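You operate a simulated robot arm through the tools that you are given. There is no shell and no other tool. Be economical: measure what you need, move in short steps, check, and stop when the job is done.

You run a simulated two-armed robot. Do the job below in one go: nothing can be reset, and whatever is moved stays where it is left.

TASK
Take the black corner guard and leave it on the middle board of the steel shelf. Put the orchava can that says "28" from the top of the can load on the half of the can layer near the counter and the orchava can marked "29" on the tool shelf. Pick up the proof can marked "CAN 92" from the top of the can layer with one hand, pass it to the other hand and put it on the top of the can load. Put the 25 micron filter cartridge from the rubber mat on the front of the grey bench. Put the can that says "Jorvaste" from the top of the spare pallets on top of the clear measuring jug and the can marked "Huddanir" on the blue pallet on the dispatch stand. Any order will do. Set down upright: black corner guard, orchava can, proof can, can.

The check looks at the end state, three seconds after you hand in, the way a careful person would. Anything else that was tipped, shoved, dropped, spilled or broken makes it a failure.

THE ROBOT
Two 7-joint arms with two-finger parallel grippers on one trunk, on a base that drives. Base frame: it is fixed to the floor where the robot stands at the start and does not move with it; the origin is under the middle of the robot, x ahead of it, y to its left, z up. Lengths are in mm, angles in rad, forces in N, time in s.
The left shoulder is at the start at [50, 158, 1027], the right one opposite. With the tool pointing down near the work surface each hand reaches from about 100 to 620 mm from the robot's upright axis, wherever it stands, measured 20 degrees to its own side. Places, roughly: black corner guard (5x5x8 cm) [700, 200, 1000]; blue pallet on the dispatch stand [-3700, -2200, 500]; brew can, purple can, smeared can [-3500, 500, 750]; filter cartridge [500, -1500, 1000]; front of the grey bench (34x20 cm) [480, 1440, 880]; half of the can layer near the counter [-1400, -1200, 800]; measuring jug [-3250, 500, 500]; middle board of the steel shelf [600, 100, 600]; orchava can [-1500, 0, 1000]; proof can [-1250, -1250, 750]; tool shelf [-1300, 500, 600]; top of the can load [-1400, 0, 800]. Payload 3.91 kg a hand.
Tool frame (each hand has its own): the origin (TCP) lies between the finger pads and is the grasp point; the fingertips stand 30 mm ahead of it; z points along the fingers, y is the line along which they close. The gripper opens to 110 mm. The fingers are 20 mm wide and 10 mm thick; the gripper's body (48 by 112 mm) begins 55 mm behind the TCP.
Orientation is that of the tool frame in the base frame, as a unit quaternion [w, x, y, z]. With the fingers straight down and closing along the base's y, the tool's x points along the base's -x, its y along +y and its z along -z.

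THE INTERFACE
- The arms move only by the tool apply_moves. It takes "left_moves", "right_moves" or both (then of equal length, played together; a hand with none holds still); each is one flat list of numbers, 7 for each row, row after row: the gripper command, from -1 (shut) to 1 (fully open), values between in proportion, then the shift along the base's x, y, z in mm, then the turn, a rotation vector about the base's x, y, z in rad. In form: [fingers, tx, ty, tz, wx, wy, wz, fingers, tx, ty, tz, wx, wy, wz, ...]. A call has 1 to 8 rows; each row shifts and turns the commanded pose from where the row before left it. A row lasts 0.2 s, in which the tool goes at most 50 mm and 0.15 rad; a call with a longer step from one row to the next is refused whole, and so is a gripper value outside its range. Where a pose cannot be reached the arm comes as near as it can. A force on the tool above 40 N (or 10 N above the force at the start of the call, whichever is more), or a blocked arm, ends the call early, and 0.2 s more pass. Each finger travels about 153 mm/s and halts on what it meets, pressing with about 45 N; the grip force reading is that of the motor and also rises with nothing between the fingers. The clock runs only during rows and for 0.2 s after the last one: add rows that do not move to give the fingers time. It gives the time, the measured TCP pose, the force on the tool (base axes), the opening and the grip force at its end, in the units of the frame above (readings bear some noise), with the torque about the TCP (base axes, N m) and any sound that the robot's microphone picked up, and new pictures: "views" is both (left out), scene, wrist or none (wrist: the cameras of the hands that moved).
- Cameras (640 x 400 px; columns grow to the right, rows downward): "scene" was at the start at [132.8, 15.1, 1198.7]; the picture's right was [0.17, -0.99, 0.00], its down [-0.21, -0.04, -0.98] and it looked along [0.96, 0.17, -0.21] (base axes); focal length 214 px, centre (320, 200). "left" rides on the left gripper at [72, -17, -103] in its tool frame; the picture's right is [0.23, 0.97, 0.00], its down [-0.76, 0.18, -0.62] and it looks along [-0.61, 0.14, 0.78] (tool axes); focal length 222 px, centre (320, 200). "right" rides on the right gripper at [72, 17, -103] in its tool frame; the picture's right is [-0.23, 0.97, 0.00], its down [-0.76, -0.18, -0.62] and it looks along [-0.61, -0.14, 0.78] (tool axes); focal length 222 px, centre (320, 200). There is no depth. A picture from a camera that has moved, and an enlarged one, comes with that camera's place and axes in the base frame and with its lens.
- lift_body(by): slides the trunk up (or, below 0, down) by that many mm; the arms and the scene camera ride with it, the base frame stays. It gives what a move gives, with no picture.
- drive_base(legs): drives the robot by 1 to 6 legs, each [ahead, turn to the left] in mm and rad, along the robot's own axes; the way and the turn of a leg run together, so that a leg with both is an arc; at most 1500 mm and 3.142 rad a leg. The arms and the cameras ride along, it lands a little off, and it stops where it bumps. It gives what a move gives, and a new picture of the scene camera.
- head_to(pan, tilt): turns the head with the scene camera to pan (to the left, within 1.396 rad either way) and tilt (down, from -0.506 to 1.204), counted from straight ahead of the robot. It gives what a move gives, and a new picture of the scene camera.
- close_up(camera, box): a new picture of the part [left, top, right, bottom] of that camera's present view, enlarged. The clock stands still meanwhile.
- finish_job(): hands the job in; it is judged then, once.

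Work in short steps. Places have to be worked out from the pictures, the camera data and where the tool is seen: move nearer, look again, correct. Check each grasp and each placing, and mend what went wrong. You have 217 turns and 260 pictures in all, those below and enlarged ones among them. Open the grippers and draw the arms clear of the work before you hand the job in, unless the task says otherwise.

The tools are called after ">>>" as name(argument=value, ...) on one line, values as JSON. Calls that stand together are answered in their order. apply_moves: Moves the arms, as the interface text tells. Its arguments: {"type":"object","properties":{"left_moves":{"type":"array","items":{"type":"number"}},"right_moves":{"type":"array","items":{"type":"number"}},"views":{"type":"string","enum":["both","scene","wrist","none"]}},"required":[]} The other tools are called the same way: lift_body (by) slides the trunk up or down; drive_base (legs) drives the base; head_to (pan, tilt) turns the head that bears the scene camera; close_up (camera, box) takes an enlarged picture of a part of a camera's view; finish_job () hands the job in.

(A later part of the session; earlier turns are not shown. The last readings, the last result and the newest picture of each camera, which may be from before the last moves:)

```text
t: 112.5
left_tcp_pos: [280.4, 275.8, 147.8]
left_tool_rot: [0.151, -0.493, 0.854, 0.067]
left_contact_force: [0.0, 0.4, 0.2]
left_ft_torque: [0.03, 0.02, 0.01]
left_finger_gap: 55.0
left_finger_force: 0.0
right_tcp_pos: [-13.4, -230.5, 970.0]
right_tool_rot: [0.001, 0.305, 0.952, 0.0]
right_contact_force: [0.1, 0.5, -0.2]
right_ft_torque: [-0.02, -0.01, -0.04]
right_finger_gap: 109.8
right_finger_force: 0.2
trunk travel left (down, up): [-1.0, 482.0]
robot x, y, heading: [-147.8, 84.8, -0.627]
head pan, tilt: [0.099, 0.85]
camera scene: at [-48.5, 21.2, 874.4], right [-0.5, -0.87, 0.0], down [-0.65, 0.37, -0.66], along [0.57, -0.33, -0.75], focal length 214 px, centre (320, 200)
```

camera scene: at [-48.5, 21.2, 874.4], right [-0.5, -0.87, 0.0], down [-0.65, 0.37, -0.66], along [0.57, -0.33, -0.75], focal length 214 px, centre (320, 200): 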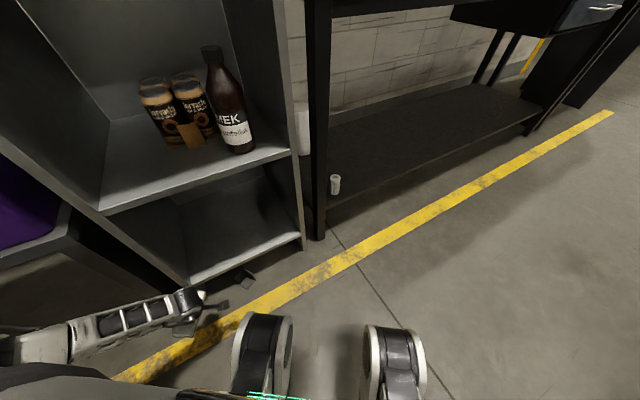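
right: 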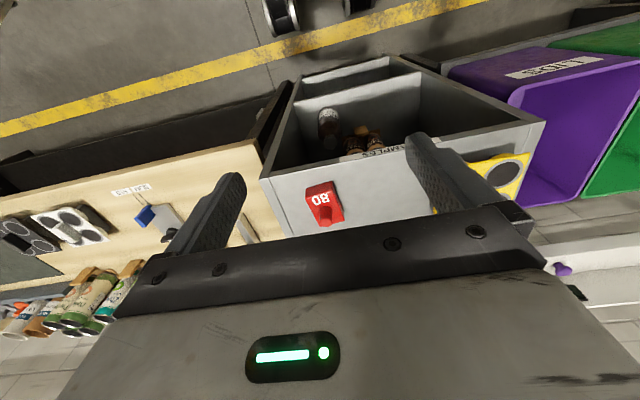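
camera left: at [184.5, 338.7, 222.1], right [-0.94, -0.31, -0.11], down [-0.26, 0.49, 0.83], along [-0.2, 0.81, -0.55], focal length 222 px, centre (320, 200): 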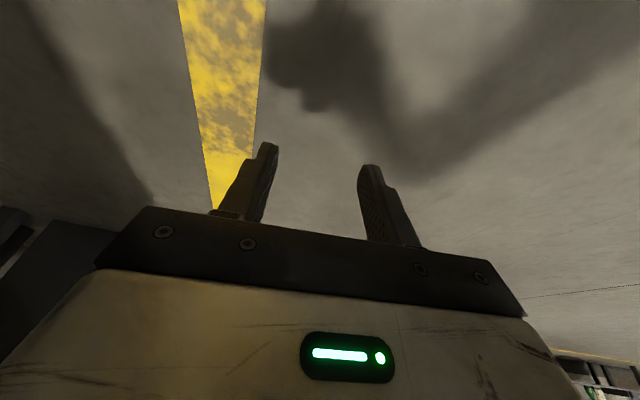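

Guard's place is confirmed near [383,115]. I turn the remaining 0.47 and view it with the wrist camera.

>>> drive_base(legs=[[0, -0.45]])

>>> close_up(camera="left", box=[0, 0, 640, 400])

```text
t: 114.2
left_tcp_pos: [320.9, 70.7, 148.5]
left_tool_rot: [0.162, -0.292, 0.942, 0.032]
left_contact_force: [0.1, 0.2, -0.8]
left_ft_torque: [0.02, 0.0, -0.01]
left_finger_gap: 55.0
left_finger_force: 0.0
right_tcp_pos: [-163.6, -259.3, 970.8]
right_tool_rot: [0.001, 0.51, 0.86, 0.0]
right_contact_force: [0.6, -0.2, 0.3]
right_ft_torque: [0.0, -0.01, 0.02]
right_finger_gap: 110.1
right_finger_force: 0.1
trunk travel left (down, up): [-1.0, 482.0]
robot x, y, heading: [-149.7, 86.0, -1.069]
head pan, tilt: [0.099, 0.85]
camera scene: at [-85.3, -16.1, 874.4], right [-0.82, -0.57, 0.0], down [-0.43, 0.62, -0.66], along [0.37, -0.54, -0.75], focal length 214 px, centre (320, 200)
```

scene: 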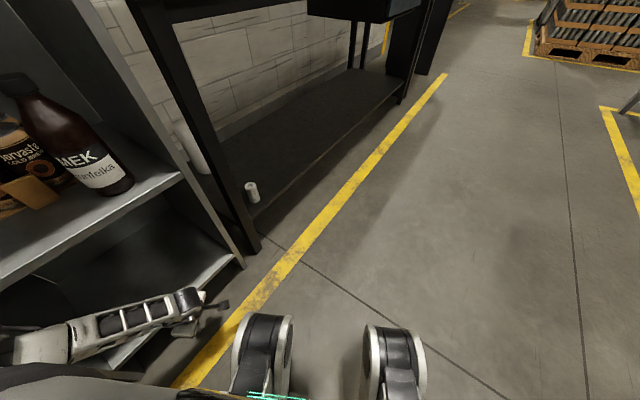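

```text
1.00 times, centred on (320, 200) of left (not enlarged: the box is as wide or as high as the picture)
camera zoom: at [244.8, 2.5, 223.2], right [-0.72, 0.68, -0.11], down [0.31, 0.46, 0.83], along [0.62, 0.57, -0.55], focal length 222 px, centre (320, 200)
```

zoom: 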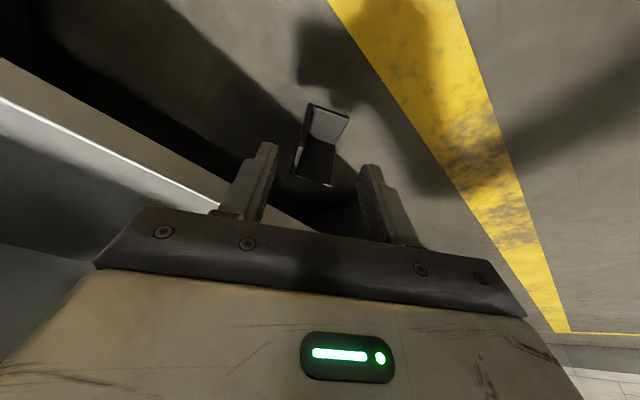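

Fingers line up along the wall, but with this yaw the hand's corner would touch the lower board. I turn the hand to yaw≈0 (closing will align the guard) and lower to z≈49 in front of it.

>>> apply_moves(left_moves=[0.2, 0, 6, -33, 0, 0, -0.148, 0.2, 0, 6, -33, 0, 0, -0.148, 0.2, 0, 6, -33, 0, 0, -0.148], views="wrist")

```text
t: 115.0
left_tcp_pos: [318.7, 87.9, 51.4]
left_tool_rot: [0.167, -0.076, 0.983, -0.006]
left_contact_force: [0.2, 0.6, 0.2]
left_ft_torque: [-0.05, -0.03, -0.02]
left_finger_gap: 66.1
left_finger_force: 0.1
right_tcp_pos: [-163.0, -259.7, 972.1]
right_tool_rot: [0.001, 0.509, 0.861, 0.001]
right_contact_force: [-0.8, 0.8, 0.0]
right_ft_torque: [0.01, 0.0, 0.0]
right_finger_gap: 110.1
right_finger_force: 0.0
trunk travel left (down, up): [-1.0, 482.0]
robot x, y, heading: [-147.2, 82.5, -1.073]
head pan, tilt: [0.099, 0.85]
camera left: at [221.1, 59.0, 126.2], right [-0.36, 0.93, -0.11], down [0.48, 0.28, 0.83], along [0.8, 0.24, -0.55], focal length 222 px, centre (320, 200)
```

left: 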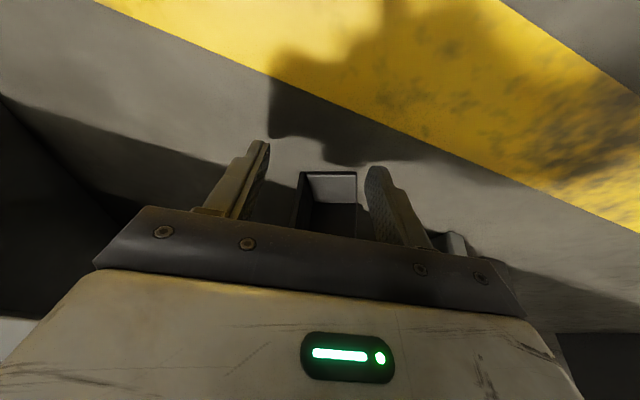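

The guard shows between the fingers with its right wall in the gap. I narrow the gap, move in 60 mm and close.

>>> apply_moves(left_moves=[-0.2, 20, 0, -2, 0, 0, 0, -0.2, 20, 0, 0, 0, 0, 0, -0.2, 20, 1, 0, 0, 0, 0, -1, 0, 0, 0, 0, 0, 0, -1, 0, 0, 0, 0, 0, 0], views="wrist")

```text
t: 116.0
left_tcp_pos: [366.1, 88.3, 45.8]
left_tool_rot: [0.157, -0.073, 0.985, -0.008]
left_contact_force: [-0.1, 0.0, 0.1]
left_ft_torque: [0.0, -0.02, -0.02]
left_finger_gap: 5.2
left_finger_force: 45.0
left hand out of reach, approached as far as the arm can: row 3
right_tcp_pos: [-164.6, -258.8, 970.7]
right_tool_rot: [0.001, 0.51, 0.86, 0.0]
right_contact_force: [0.9, 0.1, -0.3]
right_ft_torque: [0.01, -0.03, 0.02]
right_finger_gap: 109.9
right_finger_force: 0.0
trunk travel left (down, up): [-1.0, 482.0]
robot x, y, heading: [-150.5, 84.8, -1.065]
head pan, tilt: [0.099, 0.85]
stopped in row 4 (left hand): the force on the tool passed its limit at 42 N (the readings are from after the stop); the commanded pose is now the measured one
camera left: at [269.0, 61.1, 123.1], right [-0.35, 0.93, -0.11], down [0.5, 0.28, 0.82], along [0.79, 0.24, -0.56], focal length 222 px, centre (320, 200)
```

left: 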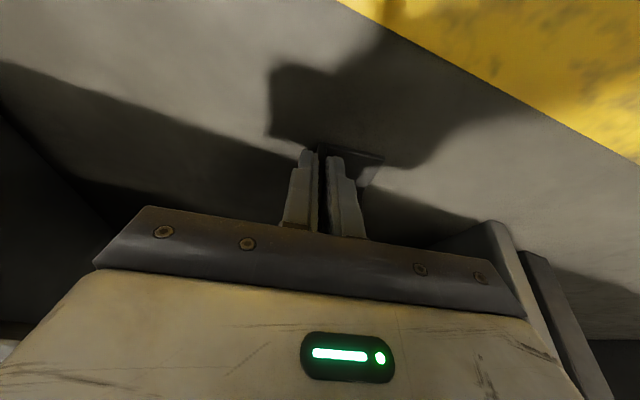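

Gripped at 5.2 mm. I lift a little, pull it out from under the board, and check.

>>> apply_moves(left_moves=[-1, -10, 0, 8, 0, 0, 0, -1, -30, 0, 8, 0, 0, 0, -1, -35, 0, 20, 0, 0, 0, -1, -20, 0, 30, 0, 0, 0], views="wrist")

```text
t: 117.0
left_tcp_pos: [282.7, 75.8, 103.5]
left_tool_rot: [0.158, -0.075, 0.985, -0.006]
left_contact_force: [0.0, 0.8, 0.0]
left_ft_torque: [-0.06, 0.0, -0.04]
left_finger_gap: 4.7
left_finger_force: 44.6
left hand out of reach, approached as far as the arm can: row 1, 2
right_tcp_pos: [-163.9, -259.0, 969.3]
right_tool_rot: [0.001, 0.509, 0.861, 0.0]
right_contact_force: [-0.1, -0.2, 0.2]
right_ft_torque: [0.03, 0.02, 0.01]
right_finger_gap: 110.2
right_finger_force: 0.0
trunk travel left (down, up): [-1.0, 482.0]
robot x, y, heading: [-149.6, 85.0, -1.07]
head pan, tilt: [0.099, 0.85]
camera left: at [186.1, 46.5, 181.5], right [-0.35, 0.93, -0.1], down [0.5, 0.28, 0.82], along [0.79, 0.24, -0.56], focal length 222 px, centre (320, 200)
```

left: 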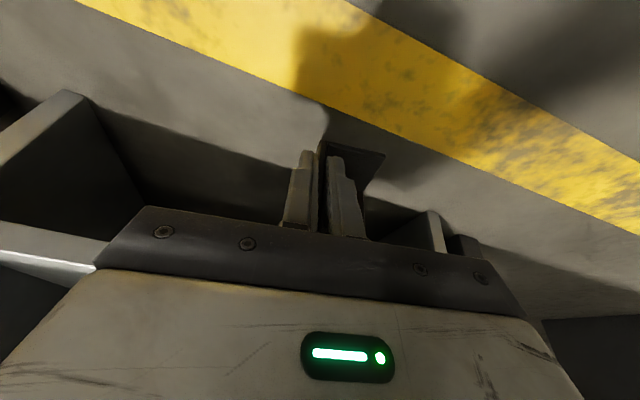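

It's held. I raise the trunk 400 and the arm to about z 640, moving towards y≈150, still in front of the shelf.

>>> lift_body(by=400)

>>> apply_moves(left_moves=[-1, 0, 18, 35, 0, 0, 0, -1, 0, 18, 35, 0, 0, 0, -1, 0, 18, 35, 0, 0, 0, -1, 0, 18, 35, 0, 0, 0], views="both")

```text
t: 120.8
left_tcp_pos: [281.8, 73.2, 505.3]
left_tool_rot: [0.157, -0.074, 0.985, -0.007]
left_contact_force: [-0.2, -1.0, -0.7]
left_ft_torque: [-0.03, 0.05, -0.02]
left_finger_gap: 4.9
left_finger_force: 44.9
right_tcp_pos: [-163.6, -259.6, 1370.1]
right_tool_rot: [0.001, 0.51, 0.86, 0.0]
right_contact_force: [-0.2, -0.3, -0.1]
right_ft_torque: [0.01, 0.01, 0.01]
right_finger_gap: 110.0
right_finger_force: 0.1
trunk travel left (down, up): [-401.0, 82.0]
robot x, y, heading: [-148.3, 85.9, -1.068]
head pan, tilt: [0.099, 0.85]
```

```text
t: 121.8
left_tcp_pos: [282.4, 75.9, 513.5]
left_tool_rot: [0.156, -0.073, 0.985, -0.004]
left_contact_force: [-0.1, -0.8, 0.0]
left_ft_torque: [-0.02, 0.01, 0.02]
left_finger_gap: 5.1
left_finger_force: 45.4
left hand out of reach, approached as far as the arm can: row 1, 2, 3, 4
right_tcp_pos: [-164.7, -259.0, 1370.0]
right_tool_rot: [0.001, 0.51, 0.86, 0.0]
right_contact_force: [0.2, -0.4, 0.4]
right_ft_torque: [0.02, -0.01, 0.01]
right_finger_gap: 110.0
right_finger_force: 0.0
trunk travel left (down, up): [-401.0, 82.0]
robot x, y, heading: [-149.5, 83.2, -1.07]
head pan, tilt: [0.099, 0.85]
camera scene: at [-86.0, -16.1, 1274.4], right [-0.82, -0.57, 0.0], down [-0.43, 0.62, -0.66], along [0.37, -0.54, -0.75], focal length 214 px, centre (320, 200)
camera left: at [185.6, 47.4, 591.0], right [-0.35, 0.93, -0.1], down [0.5, 0.28, 0.82], along [0.79, 0.24, -0.56], focal length 222 px, centre (320, 200)
```

scene: 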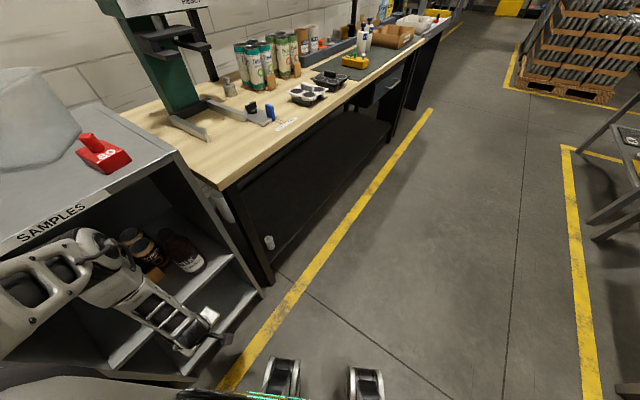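
left: 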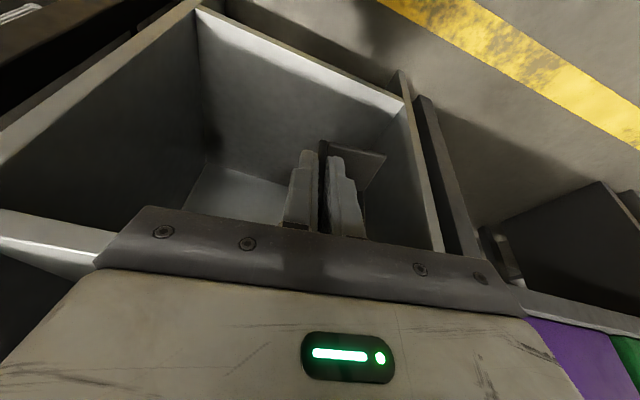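

The low side-lobe of the arm ends near here. Better: turn the base to face the shelf again (the hand swings away to the left), then unroll and bring the hand to the front posture.

>>> drive_base(legs=[[-60, 0], [0, 1.07]])

>>> apply_moves(left_moves=[-1, 0, 20, 5, 0, 0.044, -0.135, -1, 0, 20, 5, 0, 0.044, -0.135, -1, 0, 20, 5, 0, 0.044, -0.135, -1, 0, 0, 5, 0, 0.044, -0.135, -1, 0, 0, 5, 0, 0.044, -0.135, -1, 0, 0, 5, 0, 0.044, -0.135], views="scene")

```text
t: 125.5
left_tcp_pos: [31.7, 515.3, 513.3]
left_tool_rot: [0.136, -0.569, 0.807, 0.077]
left_contact_force: [-1.2, -0.1, -0.3]
left_ft_torque: [-0.03, -0.03, 0.01]
left_finger_gap: 4.8
left_finger_force: 44.6
right_tcp_pos: [117.0, -36.4, 1370.1]
right_tool_rot: [0.0, -0.005, 1.0, 0.0]
right_contact_force: [-0.1, 1.4, -0.3]
right_ft_torque: [0.01, 0.0, 0.0]
right_finger_gap: 110.1
right_finger_force: 0.0
trunk travel left (down, up): [-401.0, 82.0]
robot x, y, heading: [-180.2, 135.0, 0.009]
head pan, tilt: [0.099, 0.85]
camera scene: at [-60.7, 145.3, 1274.4], right [0.11, -0.99, 0.0], down [-0.75, -0.08, -0.66], along [0.66, 0.07, -0.75], focal length 214 px, centre (320, 200)
```

scene: 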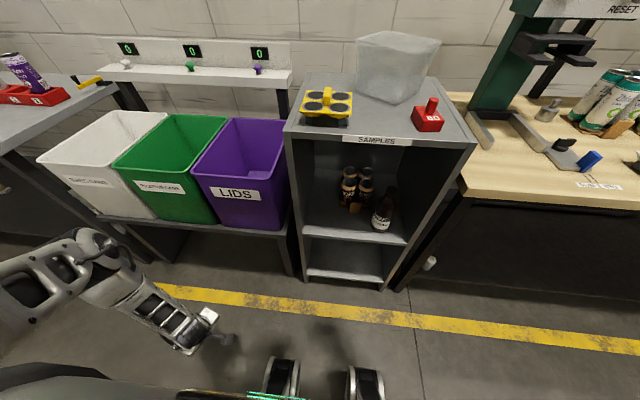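

```text
t: 126.9
left_tcp_pos: [32.0, 574.0, 543.7]
left_tool_rot: [0.051, -0.191, 0.976, 0.09]
left_contact_force: [0.7, -0.2, -0.3]
left_ft_torque: [0.0, 0.0, -0.01]
left_finger_gap: 5.0
left_finger_force: 45.4
right_tcp_pos: [116.8, -37.4, 1372.0]
right_tool_rot: [0.0, -0.005, 1.0, 0.001]
right_contact_force: [-0.2, -0.1, -0.3]
right_ft_torque: [-0.01, -0.02, 0.0]
right_finger_gap: 110.0
right_finger_force: 0.0
trunk travel left (down, up): [-401.0, 82.0]
robot x, y, heading: [-182.8, 136.5, 0.014]
head pan, tilt: [0.099, 0.85]
camera scene: at [-60.7, 145.1, 1274.4], right [0.11, -0.99, 0.0], down [-0.75, -0.08, -0.66], along [0.66, 0.07, -0.75], focal length 214 px, centre (320, 200)
```

scene: 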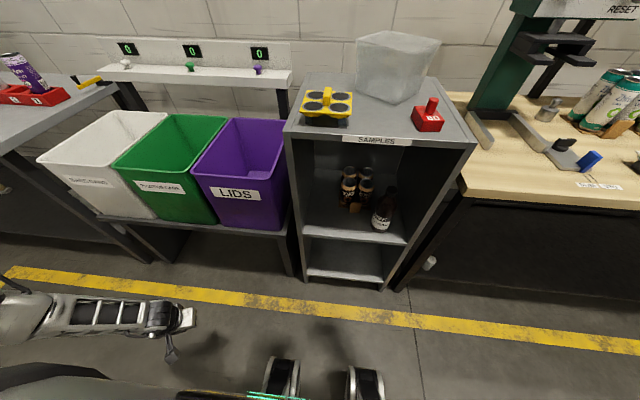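

Now I bring the tool back to the guard-upright orientation (18° forward tilt) while raising.

>>> apply_moves(left_moves=[-1, 0, 0, 40, -0.03, -0.0525, -0.102, -1, 0, 0, 40, -0.03, -0.0525, -0.102, -1, 0, 0, 40, -0.03, -0.0525, -0.102, -1, 0, 0, 40, -0.03, -0.0525, -0.102, -1, 15, -10, 40, 0, 0, 0, -1, 25, -20, 35, 0, 0, 0, -1, 25, -25, 35, 0, 0, 0, -1, 25, -25, 30, 0, 0, 0], views="wrist")

```text
t: 128.7
left_tcp_pos: [123.0, 493.6, 839.7]
left_tool_rot: [0.157, -0.002, 0.988, 0.0]
left_contact_force: [0.5, 0.6, 0.0]
left_ft_torque: [0.01, 0.0, -0.01]
left_finger_gap: 5.1
left_finger_force: 44.9
left hand out of reach, approached as far as the arm can: row 4
right_tcp_pos: [117.2, -37.2, 1370.2]
right_tool_rot: [-0.001, -0.005, 1.0, 0.002]
right_contact_force: [-0.9, -0.1, -0.4]
right_ft_torque: [-0.02, -0.02, 0.01]
right_finger_gap: 110.2
right_finger_force: 0.0
trunk travel left (down, up): [-401.0, 82.0]
robot x, y, heading: [-181.5, 140.3, 0.011]
head pan, tilt: [0.099, 0.85]
camera left: at [22.5, 476.7, 916.0], right [-0.22, 0.97, -0.07], down [0.53, 0.18, 0.83], along [0.82, 0.14, -0.56], focal length 222 px, centre (320, 200)
```

left: 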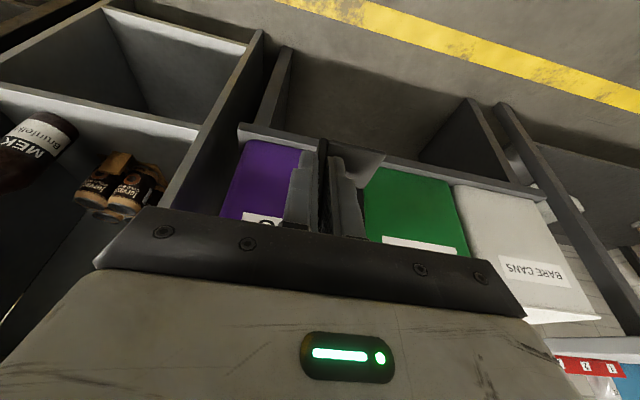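

Posture is right. I bring the hand to about 200 left / 250 ahead of the robot, then shift the robot sideways by an S-drive.

>>> apply_moves(left_moves=[-1, -13, -38, 0, 0, 0, 0, -1, -13, -38, 0, 0, 0, 0, -1, -13, -38, 0, 0, 0, 0, -1, -13, -38, 0, 0, 0, 0], views="none")

>>> drive_base(legs=[[-130, 0], [0, -0.55], [300, 0], [0, 0.54]])

```text
t: 129.7
left_tcp_pos: [86.7, 342.6, 827.3]
left_tool_rot: [0.159, -0.002, 0.987, 0.0]
left_contact_force: [-0.4, 0.3, -0.7]
left_ft_torque: [0.02, 0.02, 0.02]
left_finger_gap: 5.0
left_finger_force: 45.0
left hand out of reach, approached as far as the arm can: row 3, 4
right_tcp_pos: [117.4, -37.5, 1370.2]
right_tool_rot: [-0.001, -0.005, 1.0, 0.002]
right_contact_force: [-0.3, -0.9, 0.1]
right_ft_torque: [0.02, 0.04, -0.01]
right_finger_gap: 110.0
right_finger_force: 0.1
trunk travel left (down, up): [-401.0, 82.0]
robot x, y, heading: [-180.7, 136.5, 0.009]
head pan, tilt: [0.099, 0.85]
```

```text
t: 135.7
left_tcp_pos: [218.6, 179.5, 826.4]
left_tool_rot: [0.157, 0.006, 0.988, -0.001]
left_contact_force: [-0.1, 0.1, -0.4]
left_ft_torque: [-0.02, 0.02, 0.03]
left_finger_gap: 4.8
left_finger_force: 45.1
right_tcp_pos: [242.7, -201.4, 1369.7]
right_tool_rot: [0.0, 0.003, 1.0, 0.001]
right_contact_force: [-0.5, -0.5, 0.3]
right_ft_torque: [0.01, 0.01, 0.01]
right_finger_gap: 110.1
right_finger_force: 0.0
trunk travel left (down, up): [-401.0, 82.0]
robot x, y, heading: [-49.9, -19.7, -0.002]
head pan, tilt: [0.099, 0.85]
camera scene: at [68.9, -14.9, 1274.4], right [0.09, -1.0, 0.0], down [-0.75, -0.07, -0.66], along [0.66, 0.06, -0.75], focal length 214 px, centre (320, 200)
```

scene: 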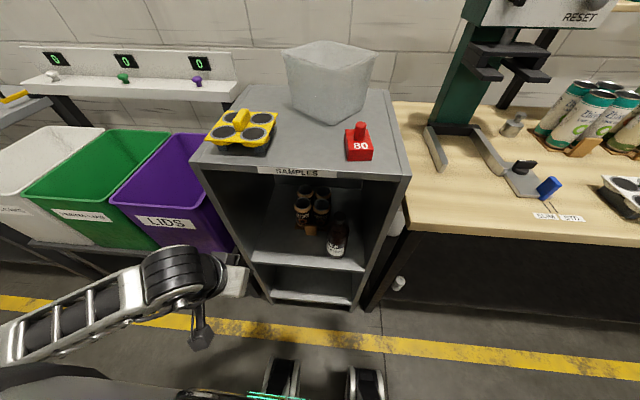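

I lower the trunk 170 and check the approach into the middle bay.

>>> lift_body(by=-170)

>>> apply_moves(left_moves=[-1, 40, 0, 0, 0, 0, 0, -1, 40, 0, 0, 0, 0, 0, -1, 20, 0, 0, 0, 0, 0], views="both")

```text
t: 137.6
left_tcp_pos: [219.5, 179.3, 657.4]
left_tool_rot: [0.157, 0.007, 0.988, -0.002]
left_contact_force: [0.4, 0.0, -0.2]
left_ft_torque: [0.02, 0.01, -0.02]
left_finger_gap: 4.9
left_finger_force: 44.9
right_tcp_pos: [242.1, -200.6, 1200.8]
right_tool_rot: [0.0, 0.003, 1.0, 0.002]
right_contact_force: [0.2, 0.9, 0.4]
right_ft_torque: [0.02, -0.01, 0.03]
right_finger_gap: 110.0
right_finger_force: 0.1
trunk travel left (down, up): [-231.0, 252.0]
robot x, y, heading: [-51.8, -21.8, -0.008]
head pan, tilt: [0.099, 0.85]
```

```text
t: 138.4
left_tcp_pos: [318.1, 179.7, 654.6]
left_tool_rot: [0.158, 0.007, 0.987, -0.001]
left_contact_force: [-0.5, 0.0, -0.4]
left_ft_torque: [0.01, 0.03, 0.0]
left_finger_gap: 4.9
left_finger_force: 45.1
right_tcp_pos: [242.2, -199.4, 1199.9]
right_tool_rot: [-0.001, 0.003, 1.0, 0.002]
right_contact_force: [-0.7, 0.4, -0.3]
right_ft_torque: [-0.02, 0.02, -0.02]
right_finger_gap: 110.1
right_finger_force: 0.0
trunk travel left (down, up): [-231.0, 252.0]
robot x, y, heading: [-48.1, -20.0, -0.004]
head pan, tilt: [0.099, 0.85]
camera scene: at [68.9, -15.1, 1104.4], right [0.09, -1.0, 0.0], down [-0.75, -0.07, -0.66], along [0.66, 0.06, -0.75], focal length 214 px, centre (320, 200)
camera left: at [218.0, 165.1, 732.1], right [-0.2, 0.98, -0.07], down [0.53, 0.17, 0.83], along [0.82, 0.13, -0.56], focal length 222 px, centre (320, 200)
```

scene: 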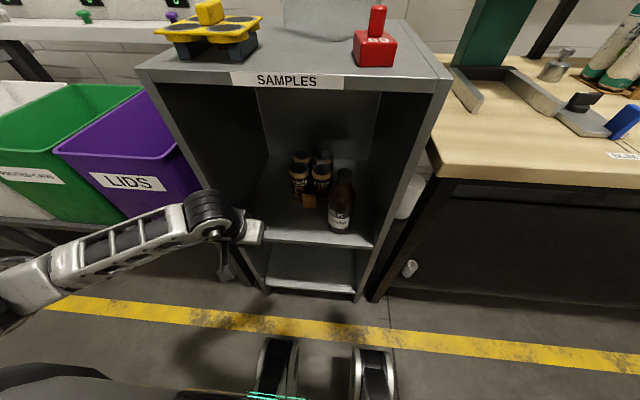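
left: 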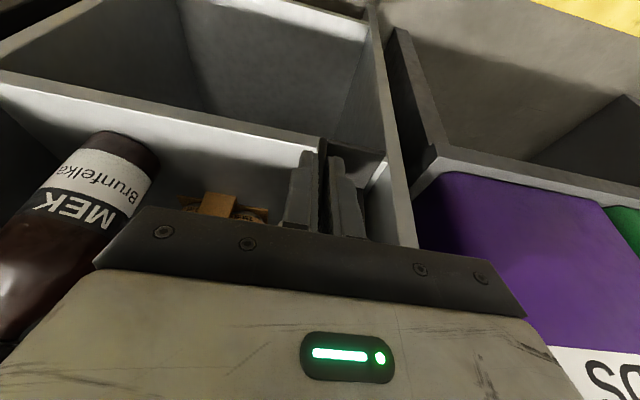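

There's about 35 mm to the side panel. I move further in to x≈435, shifting 15 mm to the right.

>>> apply_moves(left_moves=[-1, 39, -6, 0, 0, 0, 0, -1, 39, -6, 0, 0, 0, 0, -1, 39, -5, 0, 0, 0, 0], views="wrist")

>>> close_up(camera="scene", box=[180, 130, 400, 280])

```text
t: 139.2
left_tcp_pos: [437.4, 162.5, 656.2]
left_tool_rot: [0.157, 0.007, 0.988, -0.003]
left_contact_force: [1.0, 0.0, -0.6]
left_ft_torque: [-0.02, 0.0, -0.02]
left_finger_gap: 4.6
left_finger_force: 44.7
right_tcp_pos: [242.9, -201.0, 1200.9]
right_tool_rot: [0.0, 0.004, 1.0, 0.002]
right_contact_force: [-0.5, 0.7, -0.1]
right_ft_torque: [-0.01, 0.01, 0.0]
right_finger_gap: 110.2
right_finger_force: 0.1
trunk travel left (down, up): [-231.0, 252.0]
robot x, y, heading: [-48.7, -20.0, -0.007]
head pan, tilt: [0.099, 0.85]
camera left: at [336.6, 147.9, 731.9], right [-0.2, 0.98, -0.07], down [0.53, 0.17, 0.83], along [0.82, 0.13, -0.56], focal length 222 px, centre (320, 200)
```

left: 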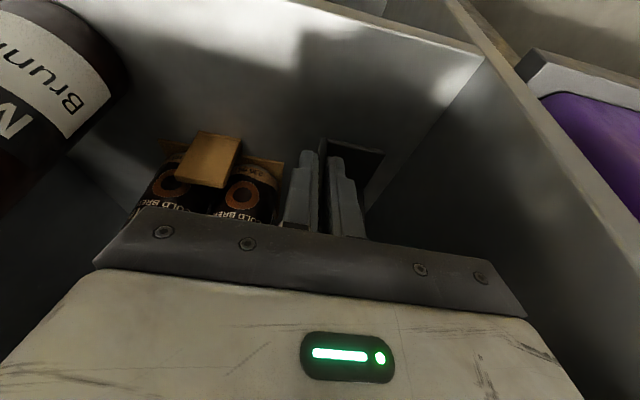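

```text
2.67 times, centred on (290, 205) of scene
camera zoom: at [68.9, -15.2, 1104.4], right [0.09, -1.0, 0.0], down [-0.75, -0.07, -0.66], along [0.66, 0.06, -0.75], focal length 572 px, centre (400, 187)
```

zoom: 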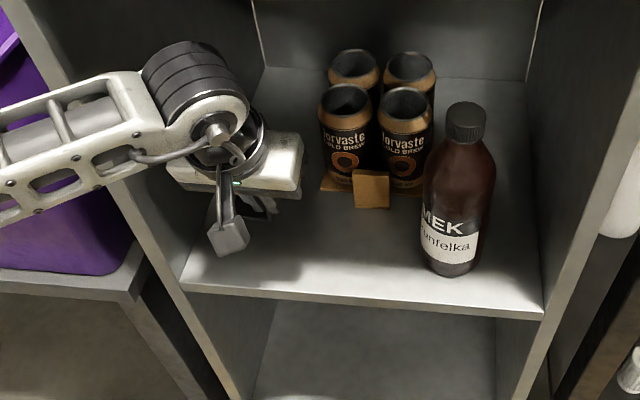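

Well inside. I lower with the trunk, in decreasing steps.

>>> lift_body(by=-46)

>>> lift_body(by=-5)

>>> lift_body(by=-3)

```text
t: 140.1
left_tcp_pos: [435.9, 163.0, 610.3]
left_tool_rot: [0.158, 0.008, 0.987, -0.002]
left_contact_force: [0.5, 0.8, -0.3]
left_ft_torque: [0.02, -0.01, 0.01]
left_finger_gap: 4.8
left_finger_force: 45.1
right_tcp_pos: [243.5, -200.4, 1153.9]
right_tool_rot: [0.0, 0.003, 1.0, 0.001]
right_contact_force: [-0.4, 0.4, -1.0]
right_ft_torque: [0.0, 0.01, 0.0]
right_finger_gap: 109.7
right_finger_force: 0.1
trunk travel left (down, up): [-185.0, 298.0]
robot x, y, heading: [-51.4, -21.6, -0.004]
head pan, tilt: [0.099, 0.85]
```

```text
t: 140.7
left_tcp_pos: [437.7, 163.4, 604.4]
left_tool_rot: [0.157, 0.006, 0.988, -0.001]
left_contact_force: [0.7, 0.4, -0.5]
left_ft_torque: [-0.04, 0.01, -0.01]
left_finger_gap: 4.9
left_finger_force: 45.0
right_tcp_pos: [243.4, -199.7, 1148.7]
right_tool_rot: [0.0, 0.004, 1.0, 0.001]
right_contact_force: [0.5, 0.8, -0.3]
right_ft_torque: [0.01, 0.04, -0.02]
right_finger_gap: 110.2
right_finger_force: 0.0
trunk travel left (down, up): [-180.0, 303.0]
robot x, y, heading: [-47.1, -21.2, -0.007]
head pan, tilt: [0.099, 0.85]
```

```text
t: 141.2
left_tcp_pos: [436.2, 163.5, 602.7]
left_tool_rot: [0.158, 0.007, 0.987, -0.002]
left_contact_force: [0.4, 0.3, -0.1]
left_ft_torque: [0.0, 0.0, 0.01]
left_finger_gap: 5.0
left_finger_force: 45.0
right_tcp_pos: [243.7, -200.6, 1148.0]
right_tool_rot: [0.0, 0.003, 1.0, 0.001]
right_contact_force: [0.3, 0.0, 0.1]
right_ft_torque: [-0.02, -0.01, 0.01]
right_finger_gap: 110.2
right_finger_force: 0.1
trunk travel left (down, up): [-177.0, 306.0]
robot x, y, heading: [-52.7, -22.2, -0.003]
head pan, tilt: [0.099, 0.85]
```

No contact yet; finer steps.

>>> lift_body(by=-2)

>>> lift_body(by=-1.5)

>>> lift_body(by=-1.5)

```text
t: 141.7
left_tcp_pos: [436.7, 162.9, 600.0]
left_tool_rot: [0.157, 0.007, 0.988, -0.002]
left_contact_force: [0.1, 0.8, -0.2]
left_ft_torque: [0.04, -0.01, 0.0]
left_finger_gap: 4.9
left_finger_force: 45.1
right_tcp_pos: [243.2, -199.6, 1144.7]
right_tool_rot: [0.0, 0.003, 1.0, 0.002]
right_contact_force: [-0.1, 1.1, -0.1]
right_ft_torque: [-0.03, -0.03, -0.01]
right_finger_gap: 109.9
right_finger_force: 0.0
trunk travel left (down, up): [-175.0, 308.0]
robot x, y, heading: [-49.2, -20.4, -0.004]
head pan, tilt: [0.099, 0.85]
```

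```text
t: 142.2
left_tcp_pos: [436.4, 161.5, 598.4]
left_tool_rot: [0.157, 0.007, 0.988, -0.002]
left_contact_force: [0.4, 0.6, 0.0]
left_ft_torque: [0.0, 0.03, -0.02]
left_finger_gap: 5.0
left_finger_force: 44.7
right_tcp_pos: [242.7, -201.9, 1143.6]
right_tool_rot: [0.0, 0.003, 1.0, 0.001]
right_contact_force: [0.1, 0.0, 0.2]
right_ft_torque: [0.02, 0.0, 0.01]
right_finger_gap: 109.8
right_finger_force: 0.0
trunk travel left (down, up): [-173.0, 309.0]
robot x, y, heading: [-51.9, -19.7, -0.009]
head pan, tilt: [0.099, 0.85]
```

```text
t: 142.7
left_tcp_pos: [436.6, 163.2, 598.5]
left_tool_rot: [0.159, 0.007, 0.987, -0.002]
left_contact_force: [-1.5, 0.6, 6.6]
left_ft_torque: [0.1, 0.11, 0.0]
left_finger_gap: 4.8
left_finger_force: 45.1
right_tcp_pos: [242.5, -200.2, 1141.9]
right_tool_rot: [0.0, 0.004, 1.0, 0.001]
right_contact_force: [0.4, 0.0, -0.6]
right_ft_torque: [-0.01, -0.01, 0.02]
right_finger_gap: 109.9
right_finger_force: 0.0
trunk travel left (down, up): [-172.0, 311.0]
robot x, y, heading: [-51.7, -19.9, -0.008]
head pan, tilt: [0.099, 0.85]
```

Light contact (6.6 N). I open right here.

>>> apply_moves(left_moves=[-0.4, 0, 0, 0, 0, 0, 0, -0.4, 0, 0, 0, 0, 0, 0], views="wrist")

```text
t: 143.3
left_tcp_pos: [435.2, 163.7, 594.9]
left_tool_rot: [0.158, 0.006, 0.987, -0.001]
left_contact_force: [-0.2, 0.4, 0.9]
left_ft_torque: [0.01, 0.0, 0.01]
left_finger_gap: 32.9
left_finger_force: 0.0
right_tcp_pos: [242.4, -200.1, 1141.3]
right_tool_rot: [0.001, 0.003, 1.0, 0.002]
right_contact_force: [0.0, 0.4, -0.2]
right_ft_torque: [0.0, 0.04, 0.02]
right_finger_gap: 110.3
right_finger_force: 0.0
trunk travel left (down, up): [-172.0, 311.0]
robot x, y, heading: [-49.3, -25.8, -0.002]
head pan, tilt: [0.099, 0.85]
camera left: at [336.0, 148.1, 672.6], right [-0.2, 0.98, -0.07], down [0.53, 0.17, 0.83], along [0.82, 0.13, -0.56], focal length 222 px, centre (320, 200)
```

left: 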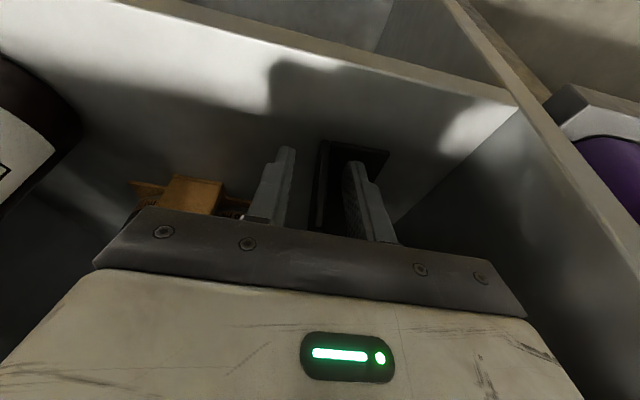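

It stands. I withdraw straight back.

>>> apply_moves(left_moves=[-0.4, -20, 0, 3, 0, 0, 0, -0.4, -35, 0, 10, 0, 0, 0, -0.4, -40, 0, 20, 0, 0, 0, -0.4, -45, 0, 10, 0, 0, 0, -0.4, -45, 0, 10, 0, 0, 0], views="none")

>>> close_up(camera="scene", box=[180, 130, 400, 280])

```text
t: 144.5
left_tcp_pos: [253.4, 162.2, 649.2]
left_tool_rot: [0.157, 0.007, 0.988, -0.002]
left_contact_force: [-0.2, 0.0, 0.0]
left_ft_torque: [0.01, 0.01, 0.01]
left_finger_gap: 33.1
left_finger_force: 0.2
right_tcp_pos: [242.2, -200.7, 1141.1]
right_tool_rot: [0.0, 0.003, 1.0, 0.001]
right_contact_force: [0.0, 0.0, -0.3]
right_ft_torque: [0.04, 0.0, -0.03]
right_finger_gap: 110.1
right_finger_force: 0.0
trunk travel left (down, up): [-172.0, 311.0]
robot x, y, heading: [-49.7, -24.6, -0.006]
head pan, tilt: [0.099, 0.85]
```

```text
2.67 times, centred on (290, 205) of scene
camera zoom: at [68.8, -15.1, 1045.4], right [0.09, -1.0, 0.0], down [-0.75, -0.07, -0.66], along [0.66, 0.06, -0.75], focal length 572 px, centre (400, 187)
```

zoom: 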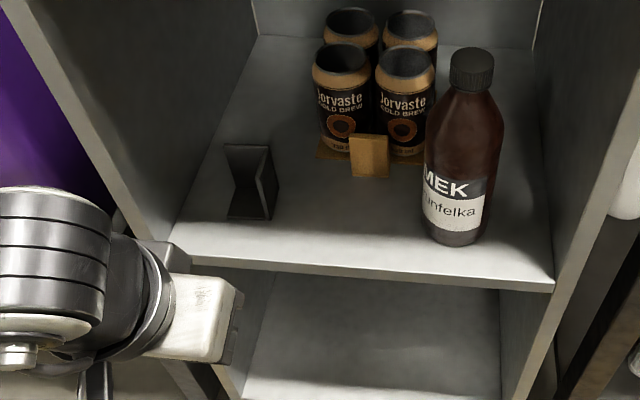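

The guard stands upright on the middle board: job 1 done. Next the filter cartridge near [500,−1500]. I raise the left hand, back out, and drive along the counter.

>>> apply_moves(left_moves=[0, -5, 10, 45, 0, 0.08, 0, 0, -5, 10, 45, 0, 0.08, 0, 0, 0, 10, 45, 0, 0.08, 0, 0, 0, 10, 45, 0, 0.07, 0, 0, 0, 10, 45, 0, 0, 0, 0, 0, 10, 45, 0, 0, 0, 0, 0, 0, 45, 0, 0, 0], views="none")

>>> drive_base(legs=[[-450, 0], [0, -1.571], [1380, 0], [0, 1.571]])

>>> head_to(pan=-0.1, tilt=0.4)

```text
t: 146.1
left_tcp_pos: [249.3, 219.7, 964.3]
left_tool_rot: [0.002, 0.007, 1.0, -0.004]
left_contact_force: [-0.2, 0.3, -0.9]
left_ft_torque: [0.0, 0.01, 0.01]
left_finger_gap: 55.1
left_finger_force: 0.1
left hand out of reach, approached as far as the arm can: row 1
right_tcp_pos: [243.0, -200.9, 1140.2]
right_tool_rot: [-0.001, 0.003, 1.0, 0.002]
right_contact_force: [-0.3, -0.7, -0.5]
right_ft_torque: [-0.01, 0.05, 0.0]
right_finger_gap: 110.1
right_finger_force: 0.0
trunk travel left (down, up): [-172.0, 311.0]
robot x, y, heading: [-47.3, -16.4, -0.007]
head pan, tilt: [0.099, 0.85]
```

```text
t: 162.9
left_tcp_pos: [-252.3, -1134.8, 963.7]
left_tool_rot: [0.004, 0.024, 1.0, -0.003]
left_contact_force: [0.0, 0.6, -0.3]
left_ft_torque: [0.01, 0.02, 0.0]
left_finger_gap: 54.8
left_finger_force: 0.1
right_tcp_pos: [-274.1, -1555.9, 1141.8]
right_tool_rot: [0.0, 0.022, 1.0, 0.001]
right_contact_force: [0.4, 0.1, -0.1]
right_ft_torque: [-0.03, 0.04, 0.01]
right_finger_gap: 110.0
right_finger_force: 0.2
trunk travel left (down, up): [-172.0, 311.0]
robot x, y, heading: [-561.5, -1366.3, -0.041]
head pan, tilt: [0.099, 0.85]
camera scene: at [-441.1, -1365.1, 1045.4], right [0.06, -1.0, 0.0], down [-0.75, -0.04, -0.66], along [0.66, 0.04, -0.75], focal length 214 px, centre (320, 200)
```

scene: 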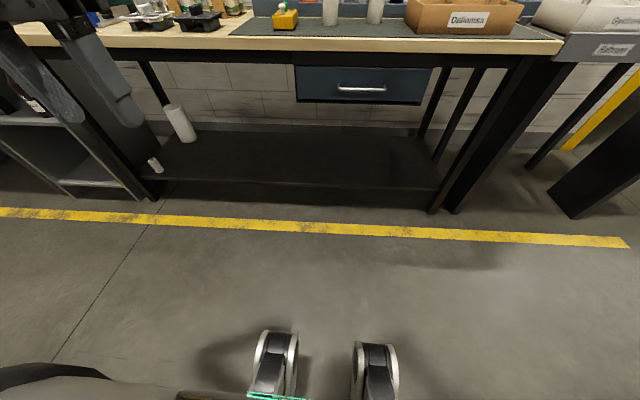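

```text
t: 163.8
left_tcp_pos: [-252.9, -1135.6, 964.8]
left_tool_rot: [0.003, 0.024, 1.0, -0.003]
left_contact_force: [-0.2, -0.4, 0.0]
left_ft_torque: [-0.02, -0.03, 0.03]
left_finger_gap: 54.8
left_finger_force: 0.0
right_tcp_pos: [-274.2, -1555.9, 1142.3]
right_tool_rot: [0.0, 0.021, 1.0, 0.002]
right_contact_force: [0.2, -0.6, 0.1]
right_ft_torque: [-0.02, 0.0, 0.01]
right_finger_gap: 110.0
right_finger_force: 0.1
trunk travel left (down, up): [-172.0, 311.0]
robot x, y, heading: [-564.0, -1372.3, -0.039]
head pan, tilt: [-0.099, 0.4]
camera scene: at [-427.4, -1382.6, 1084.5], right [-0.14, -0.99, 0.0], down [-0.39, 0.05, -0.92], along [0.91, -0.13, -0.39], focal length 214 px, centre (320, 200)
```

scene: 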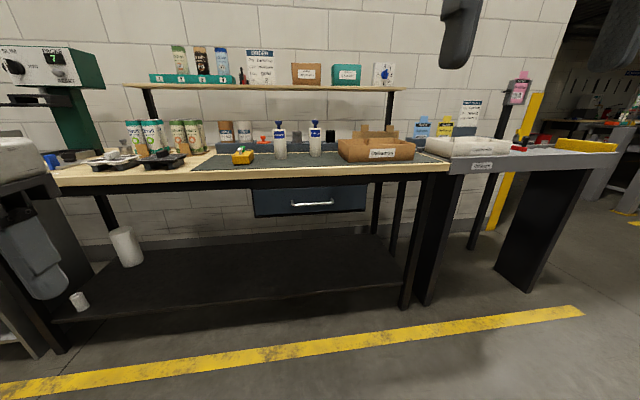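

Two white cartridges stand on the dark mat. I go nearer and raise the trunk, then read them.

>>> lift_body(by=150)

>>> drive_base(legs=[[420, 0.03]])

>>> close_up(camera="scene", box=[200, 130, 400, 260])

```text
t: 165.6
left_tcp_pos: [-253.0, -1135.3, 1113.8]
left_tool_rot: [0.004, 0.023, 1.0, -0.003]
left_contact_force: [-0.4, -0.3, -0.6]
left_ft_torque: [0.0, -0.03, 0.03]
left_finger_gap: 54.8
left_finger_force: 0.1
right_tcp_pos: [-273.0, -1557.2, 1291.0]
right_tool_rot: [0.0, 0.021, 1.0, 0.002]
right_contact_force: [-0.4, 0.0, -0.1]
right_ft_torque: [0.01, -0.02, 0.0]
right_finger_gap: 110.0
right_finger_force: 0.1
trunk travel left (down, up): [-322.0, 161.0]
robot x, y, heading: [-557.8, -1362.0, -0.039]
head pan, tilt: [-0.099, 0.4]
```

```text
t: 168.1
left_tcp_pos: [149.5, -1136.0, 1114.3]
left_tool_rot: [0.003, 0.008, 1.0, -0.003]
left_contact_force: [-0.5, -1.1, 0.4]
left_ft_torque: [0.03, -0.03, 0.02]
left_finger_gap: 55.0
left_finger_force: 0.1
right_tcp_pos: [142.5, -1557.6, 1291.5]
right_tool_rot: [0.0, 0.005, 1.0, 0.001]
right_contact_force: [0.6, 1.0, 0.0]
right_ft_torque: [-0.02, 0.02, -0.02]
right_finger_gap: 109.9
right_finger_force: 0.0
trunk travel left (down, up): [-322.0, 161.0]
robot x, y, heading: [-148.1, -1376.2, -0.006]
head pan, tilt: [-0.099, 0.4]
camera scene: at [-17.9, -1388.5, 1234.5], right [-0.11, -0.99, 0.0], down [-0.39, 0.04, -0.92], along [0.92, -0.1, -0.39], focal length 214 px, centre (320, 200)
```

scene: 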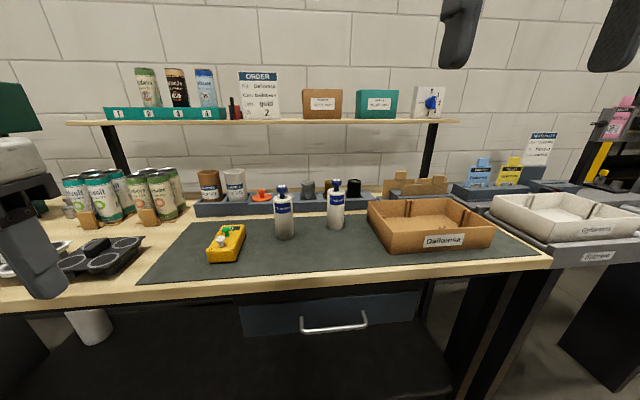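

```text
3.08 times, centred on (300, 195) of scene
camera zoom: at [-17.9, -1388.5, 1234.5], right [-0.11, -0.99, 0.0], down [-0.39, 0.04, -0.92], along [0.92, -0.1, -0.39], focal length 660 px, centre (382, 215)
```

zoom: 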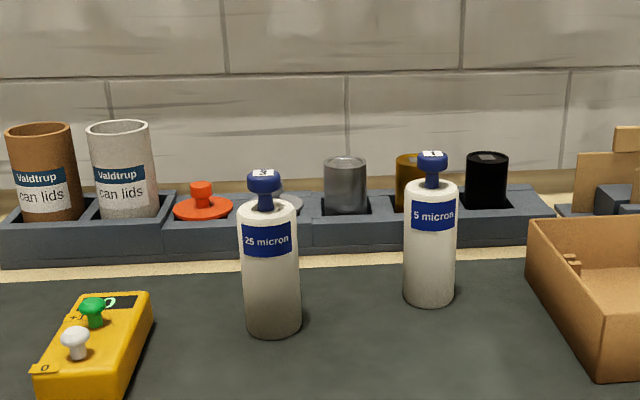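

The left one reads "25 micron", base at about [526,−1343,885], 57 mm wide, body about 130 tall. I drive 130 nearer, turn left 0.33 so that it falls in the right hand's range.

>>> drive_base(legs=[[130, 0], [0, 0.33]])

>>> apply_moves(right_moves=[1, 30, 20, -30, 0, 0, 0, 1, 30, 20, -30, 0, 0, 0, 1, 30, 20, -30, 0, 0, 0, 1, 30, 20, -30, 0, 0, 0], views="wrist")

```text
t: 170.4
left_tcp_pos: [182.9, -1051.5, 1113.1]
left_tool_rot: [0.003, -0.158, 0.987, -0.003]
left_contact_force: [0.7, 0.0, -0.2]
left_ft_torque: [-0.01, 0.02, 0.0]
left_finger_gap: 54.9
left_finger_force: 0.0
right_tcp_pos: [313.2, -1452.8, 1291.6]
right_tool_rot: [0.0, -0.16, 0.987, 0.001]
right_contact_force: [0.5, -0.1, 0.0]
right_ft_torque: [-0.01, 0.01, 0.01]
right_finger_gap: 109.9
right_finger_force: 0.0
trunk travel left (down, up): [-322.0, 161.0]
robot x, y, heading: [-23.7, -1375.9, 0.327]
head pan, tilt: [-0.099, 0.4]
camera scene: at [106.7, -1345.7, 1234.6], right [0.22, -0.97, 0.0], down [-0.38, -0.09, -0.92], along [0.9, 0.2, -0.39], focal length 214 px, centre (320, 200)
```

scene: 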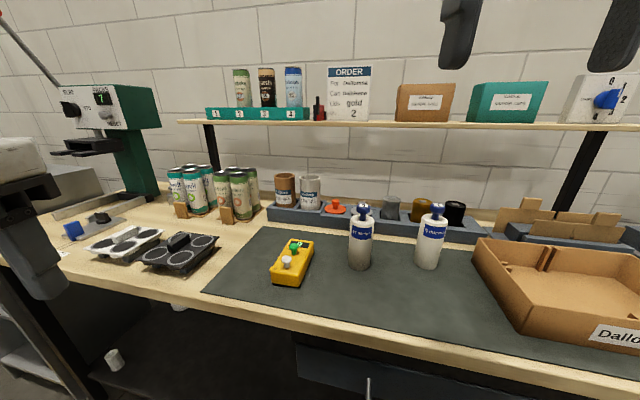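

```text
t: 171.4
left_tcp_pos: [182.9, -1051.6, 1113.5]
left_tool_rot: [0.003, -0.158, 0.987, -0.003]
left_contact_force: [-0.7, -0.4, -0.1]
left_ft_torque: [0.02, 0.03, 0.01]
left_finger_gap: 54.9
left_finger_force: 0.0
right_tcp_pos: [435.2, -1372.1, 1171.9]
right_tool_rot: [0.0, -0.162, 0.987, 0.002]
right_contact_force: [0.0, 0.3, 0.2]
right_ft_torque: [0.0, -0.02, 0.01]
right_finger_gap: 110.0
right_finger_force: 0.0
trunk travel left (down, up): [-322.0, 161.0]
robot x, y, heading: [-21.1, -1374.6, 0.327]
head pan, tilt: [-0.099, 0.4]
camera right: at [361.9, -1379.3, 1275.5], right [-0.09, 1.0, 0.0], down [0.78, 0.07, 0.62], along [0.62, 0.06, -0.78], focal length 222 px, centre (320, 200)
```

right: 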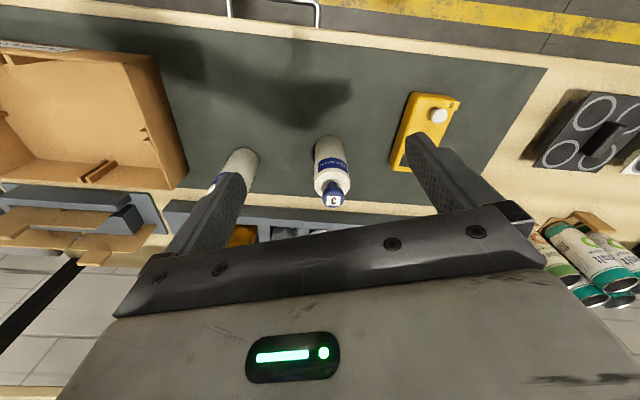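

Cartridge axis at about [530,−1345], knob top ≈1055. I move above it and check alignment.

>>> apply_moves(right_moves=[0.6, 32, 9, -17, 0, 0, 0, 0.6, 32, 9, -17, 0, 0, 0, 0.6, 31, 9, -17, 0, 0, 0], views="wrist")

```text
t: 172.2
left_tcp_pos: [182.6, -1052.1, 1113.9]
left_tool_rot: [0.004, -0.159, 0.987, -0.003]
left_contact_force: [0.2, -0.5, -0.3]
left_ft_torque: [-0.02, 0.0, -0.02]
left_finger_gap: 54.9
left_finger_force: 0.1
right_tcp_pos: [529.5, -1343.1, 1121.0]
right_tool_rot: [0.0, -0.162, 0.987, 0.001]
right_contact_force: [-0.3, -0.4, -0.5]
right_ft_torque: [0.03, 0.01, 0.01]
right_finger_gap: 88.1
right_finger_force: 0.1
trunk travel left (down, up): [-322.0, 161.0]
robot x, y, heading: [-24.8, -1377.1, 0.323]
head pan, tilt: [-0.099, 0.4]
camera right: at [455.3, -1351.1, 1225.8], right [-0.1, 1.0, 0.0], down [0.78, 0.07, 0.62], along [0.62, 0.06, -0.78], focal length 222 px, centre (320, 200)
```

right: 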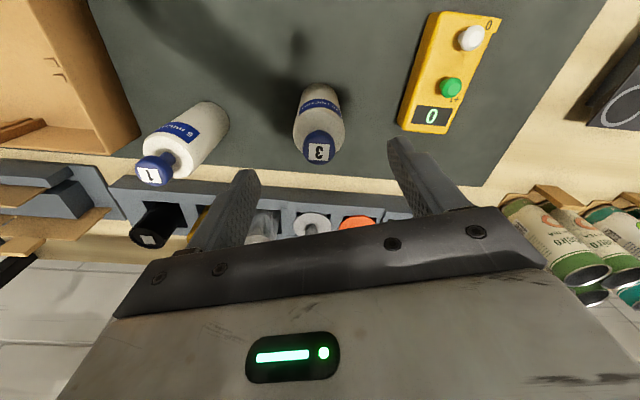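

Aligned within a few mm. I correct by [6,2], lower to z≈1012 and close.

>>> apply_moves(right_moves=[0.6, 6, 2, -30, 0, 0, 0, 0.6, 0, 0, -36, 0, 0, 0, 0.6, 0, 0, -30, 0, 0, 0, 0.6, 0, 0, -13, 0, 0, 0, -1, 0, 0, 0, 0, 0, 0, -1, 0, 0, 0, 0, 0, 0], views="wrist")

```text
t: 173.7
left_tcp_pos: [182.1, -1051.9, 1115.4]
left_tool_rot: [0.003, -0.159, 0.987, -0.002]
left_contact_force: [-0.1, -0.1, -0.6]
left_ft_torque: [0.0, 0.02, 0.02]
left_finger_gap: 55.1
left_finger_force: 0.1
right_tcp_pos: [534.2, -1343.7, 1012.4]
right_tool_rot: [0.0, -0.161, 0.987, 0.001]
right_contact_force: [2.3, -1.1, 0.5]
right_ft_torque: [-0.1, -0.13, -0.02]
right_finger_gap: 52.5
right_finger_force: 44.4
trunk travel left (down, up): [-322.0, 161.0]
robot x, y, heading: [-19.4, -1379.5, 0.32]
head pan, tilt: [-0.099, 0.4]
camera right: at [460.7, -1350.4, 1116.1], right [-0.09, 1.0, 0.0], down [0.78, 0.07, 0.62], along [0.62, 0.06, -0.78], focal length 222 px, centre (320, 200)
```

right: 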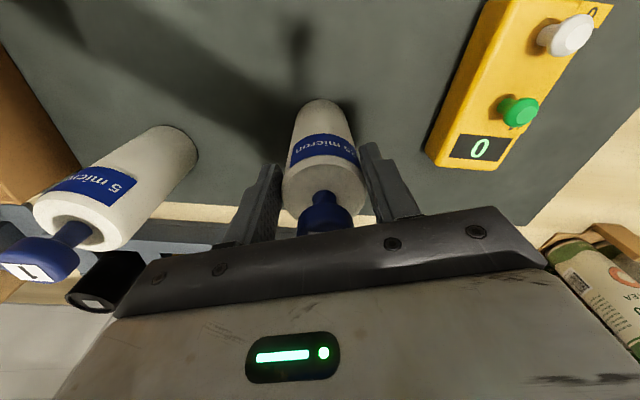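

Gripped (52 mm). I lift and draw back.

>>> apply_moves(right_moves=[-1, 0, 0, 30, 0, 0, 0, -1, 0, 0, 45, 0, 0, 0, -1, 0, 0, 45, 0, 0, 0, -1, -40, -15, 20, 0, 0, 0, -1, -40, -15, 10, 0, 0, 0, -1, -40, -15, 0, 0, 0, 0, -1, -40, -15, 0, 0, 0, 0], views="wrist")

```text
t: 175.2
left_tcp_pos: [181.4, -1051.5, 1114.2]
left_tool_rot: [0.003, -0.158, 0.987, -0.002]
left_contact_force: [-0.5, -0.4, -0.7]
left_ft_torque: [-0.02, 0.03, 0.02]
left_finger_gap: 54.8
left_finger_force: 0.1
right_tcp_pos: [374.7, -1401.6, 1162.5]
right_tool_rot: [-0.001, -0.161, 0.987, 0.002]
right_contact_force: [0.2, 0.2, -2.3]
right_ft_torque: [0.0, -0.02, -0.01]
right_finger_gap: 52.3
right_finger_force: 45.3
trunk travel left (down, up): [-322.0, 161.0]
robot x, y, heading: [-22.4, -1381.0, 0.325]
head pan, tilt: [-0.099, 0.4]
camera right: at [301.5, -1409.4, 1266.5], right [-0.09, 1.0, 0.0], down [0.78, 0.07, 0.62], along [0.62, 0.06, -0.78], focal length 222 px, centre (320, 200)
```

right: 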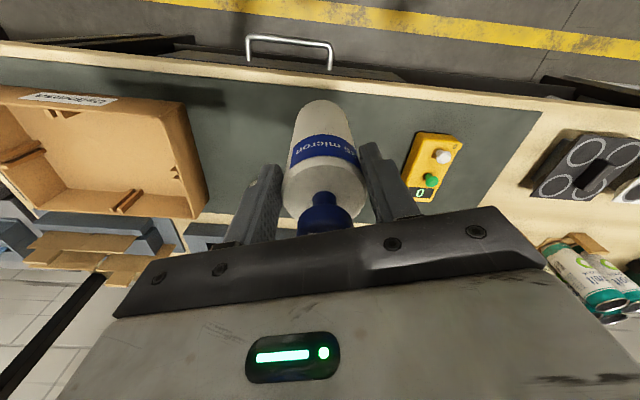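

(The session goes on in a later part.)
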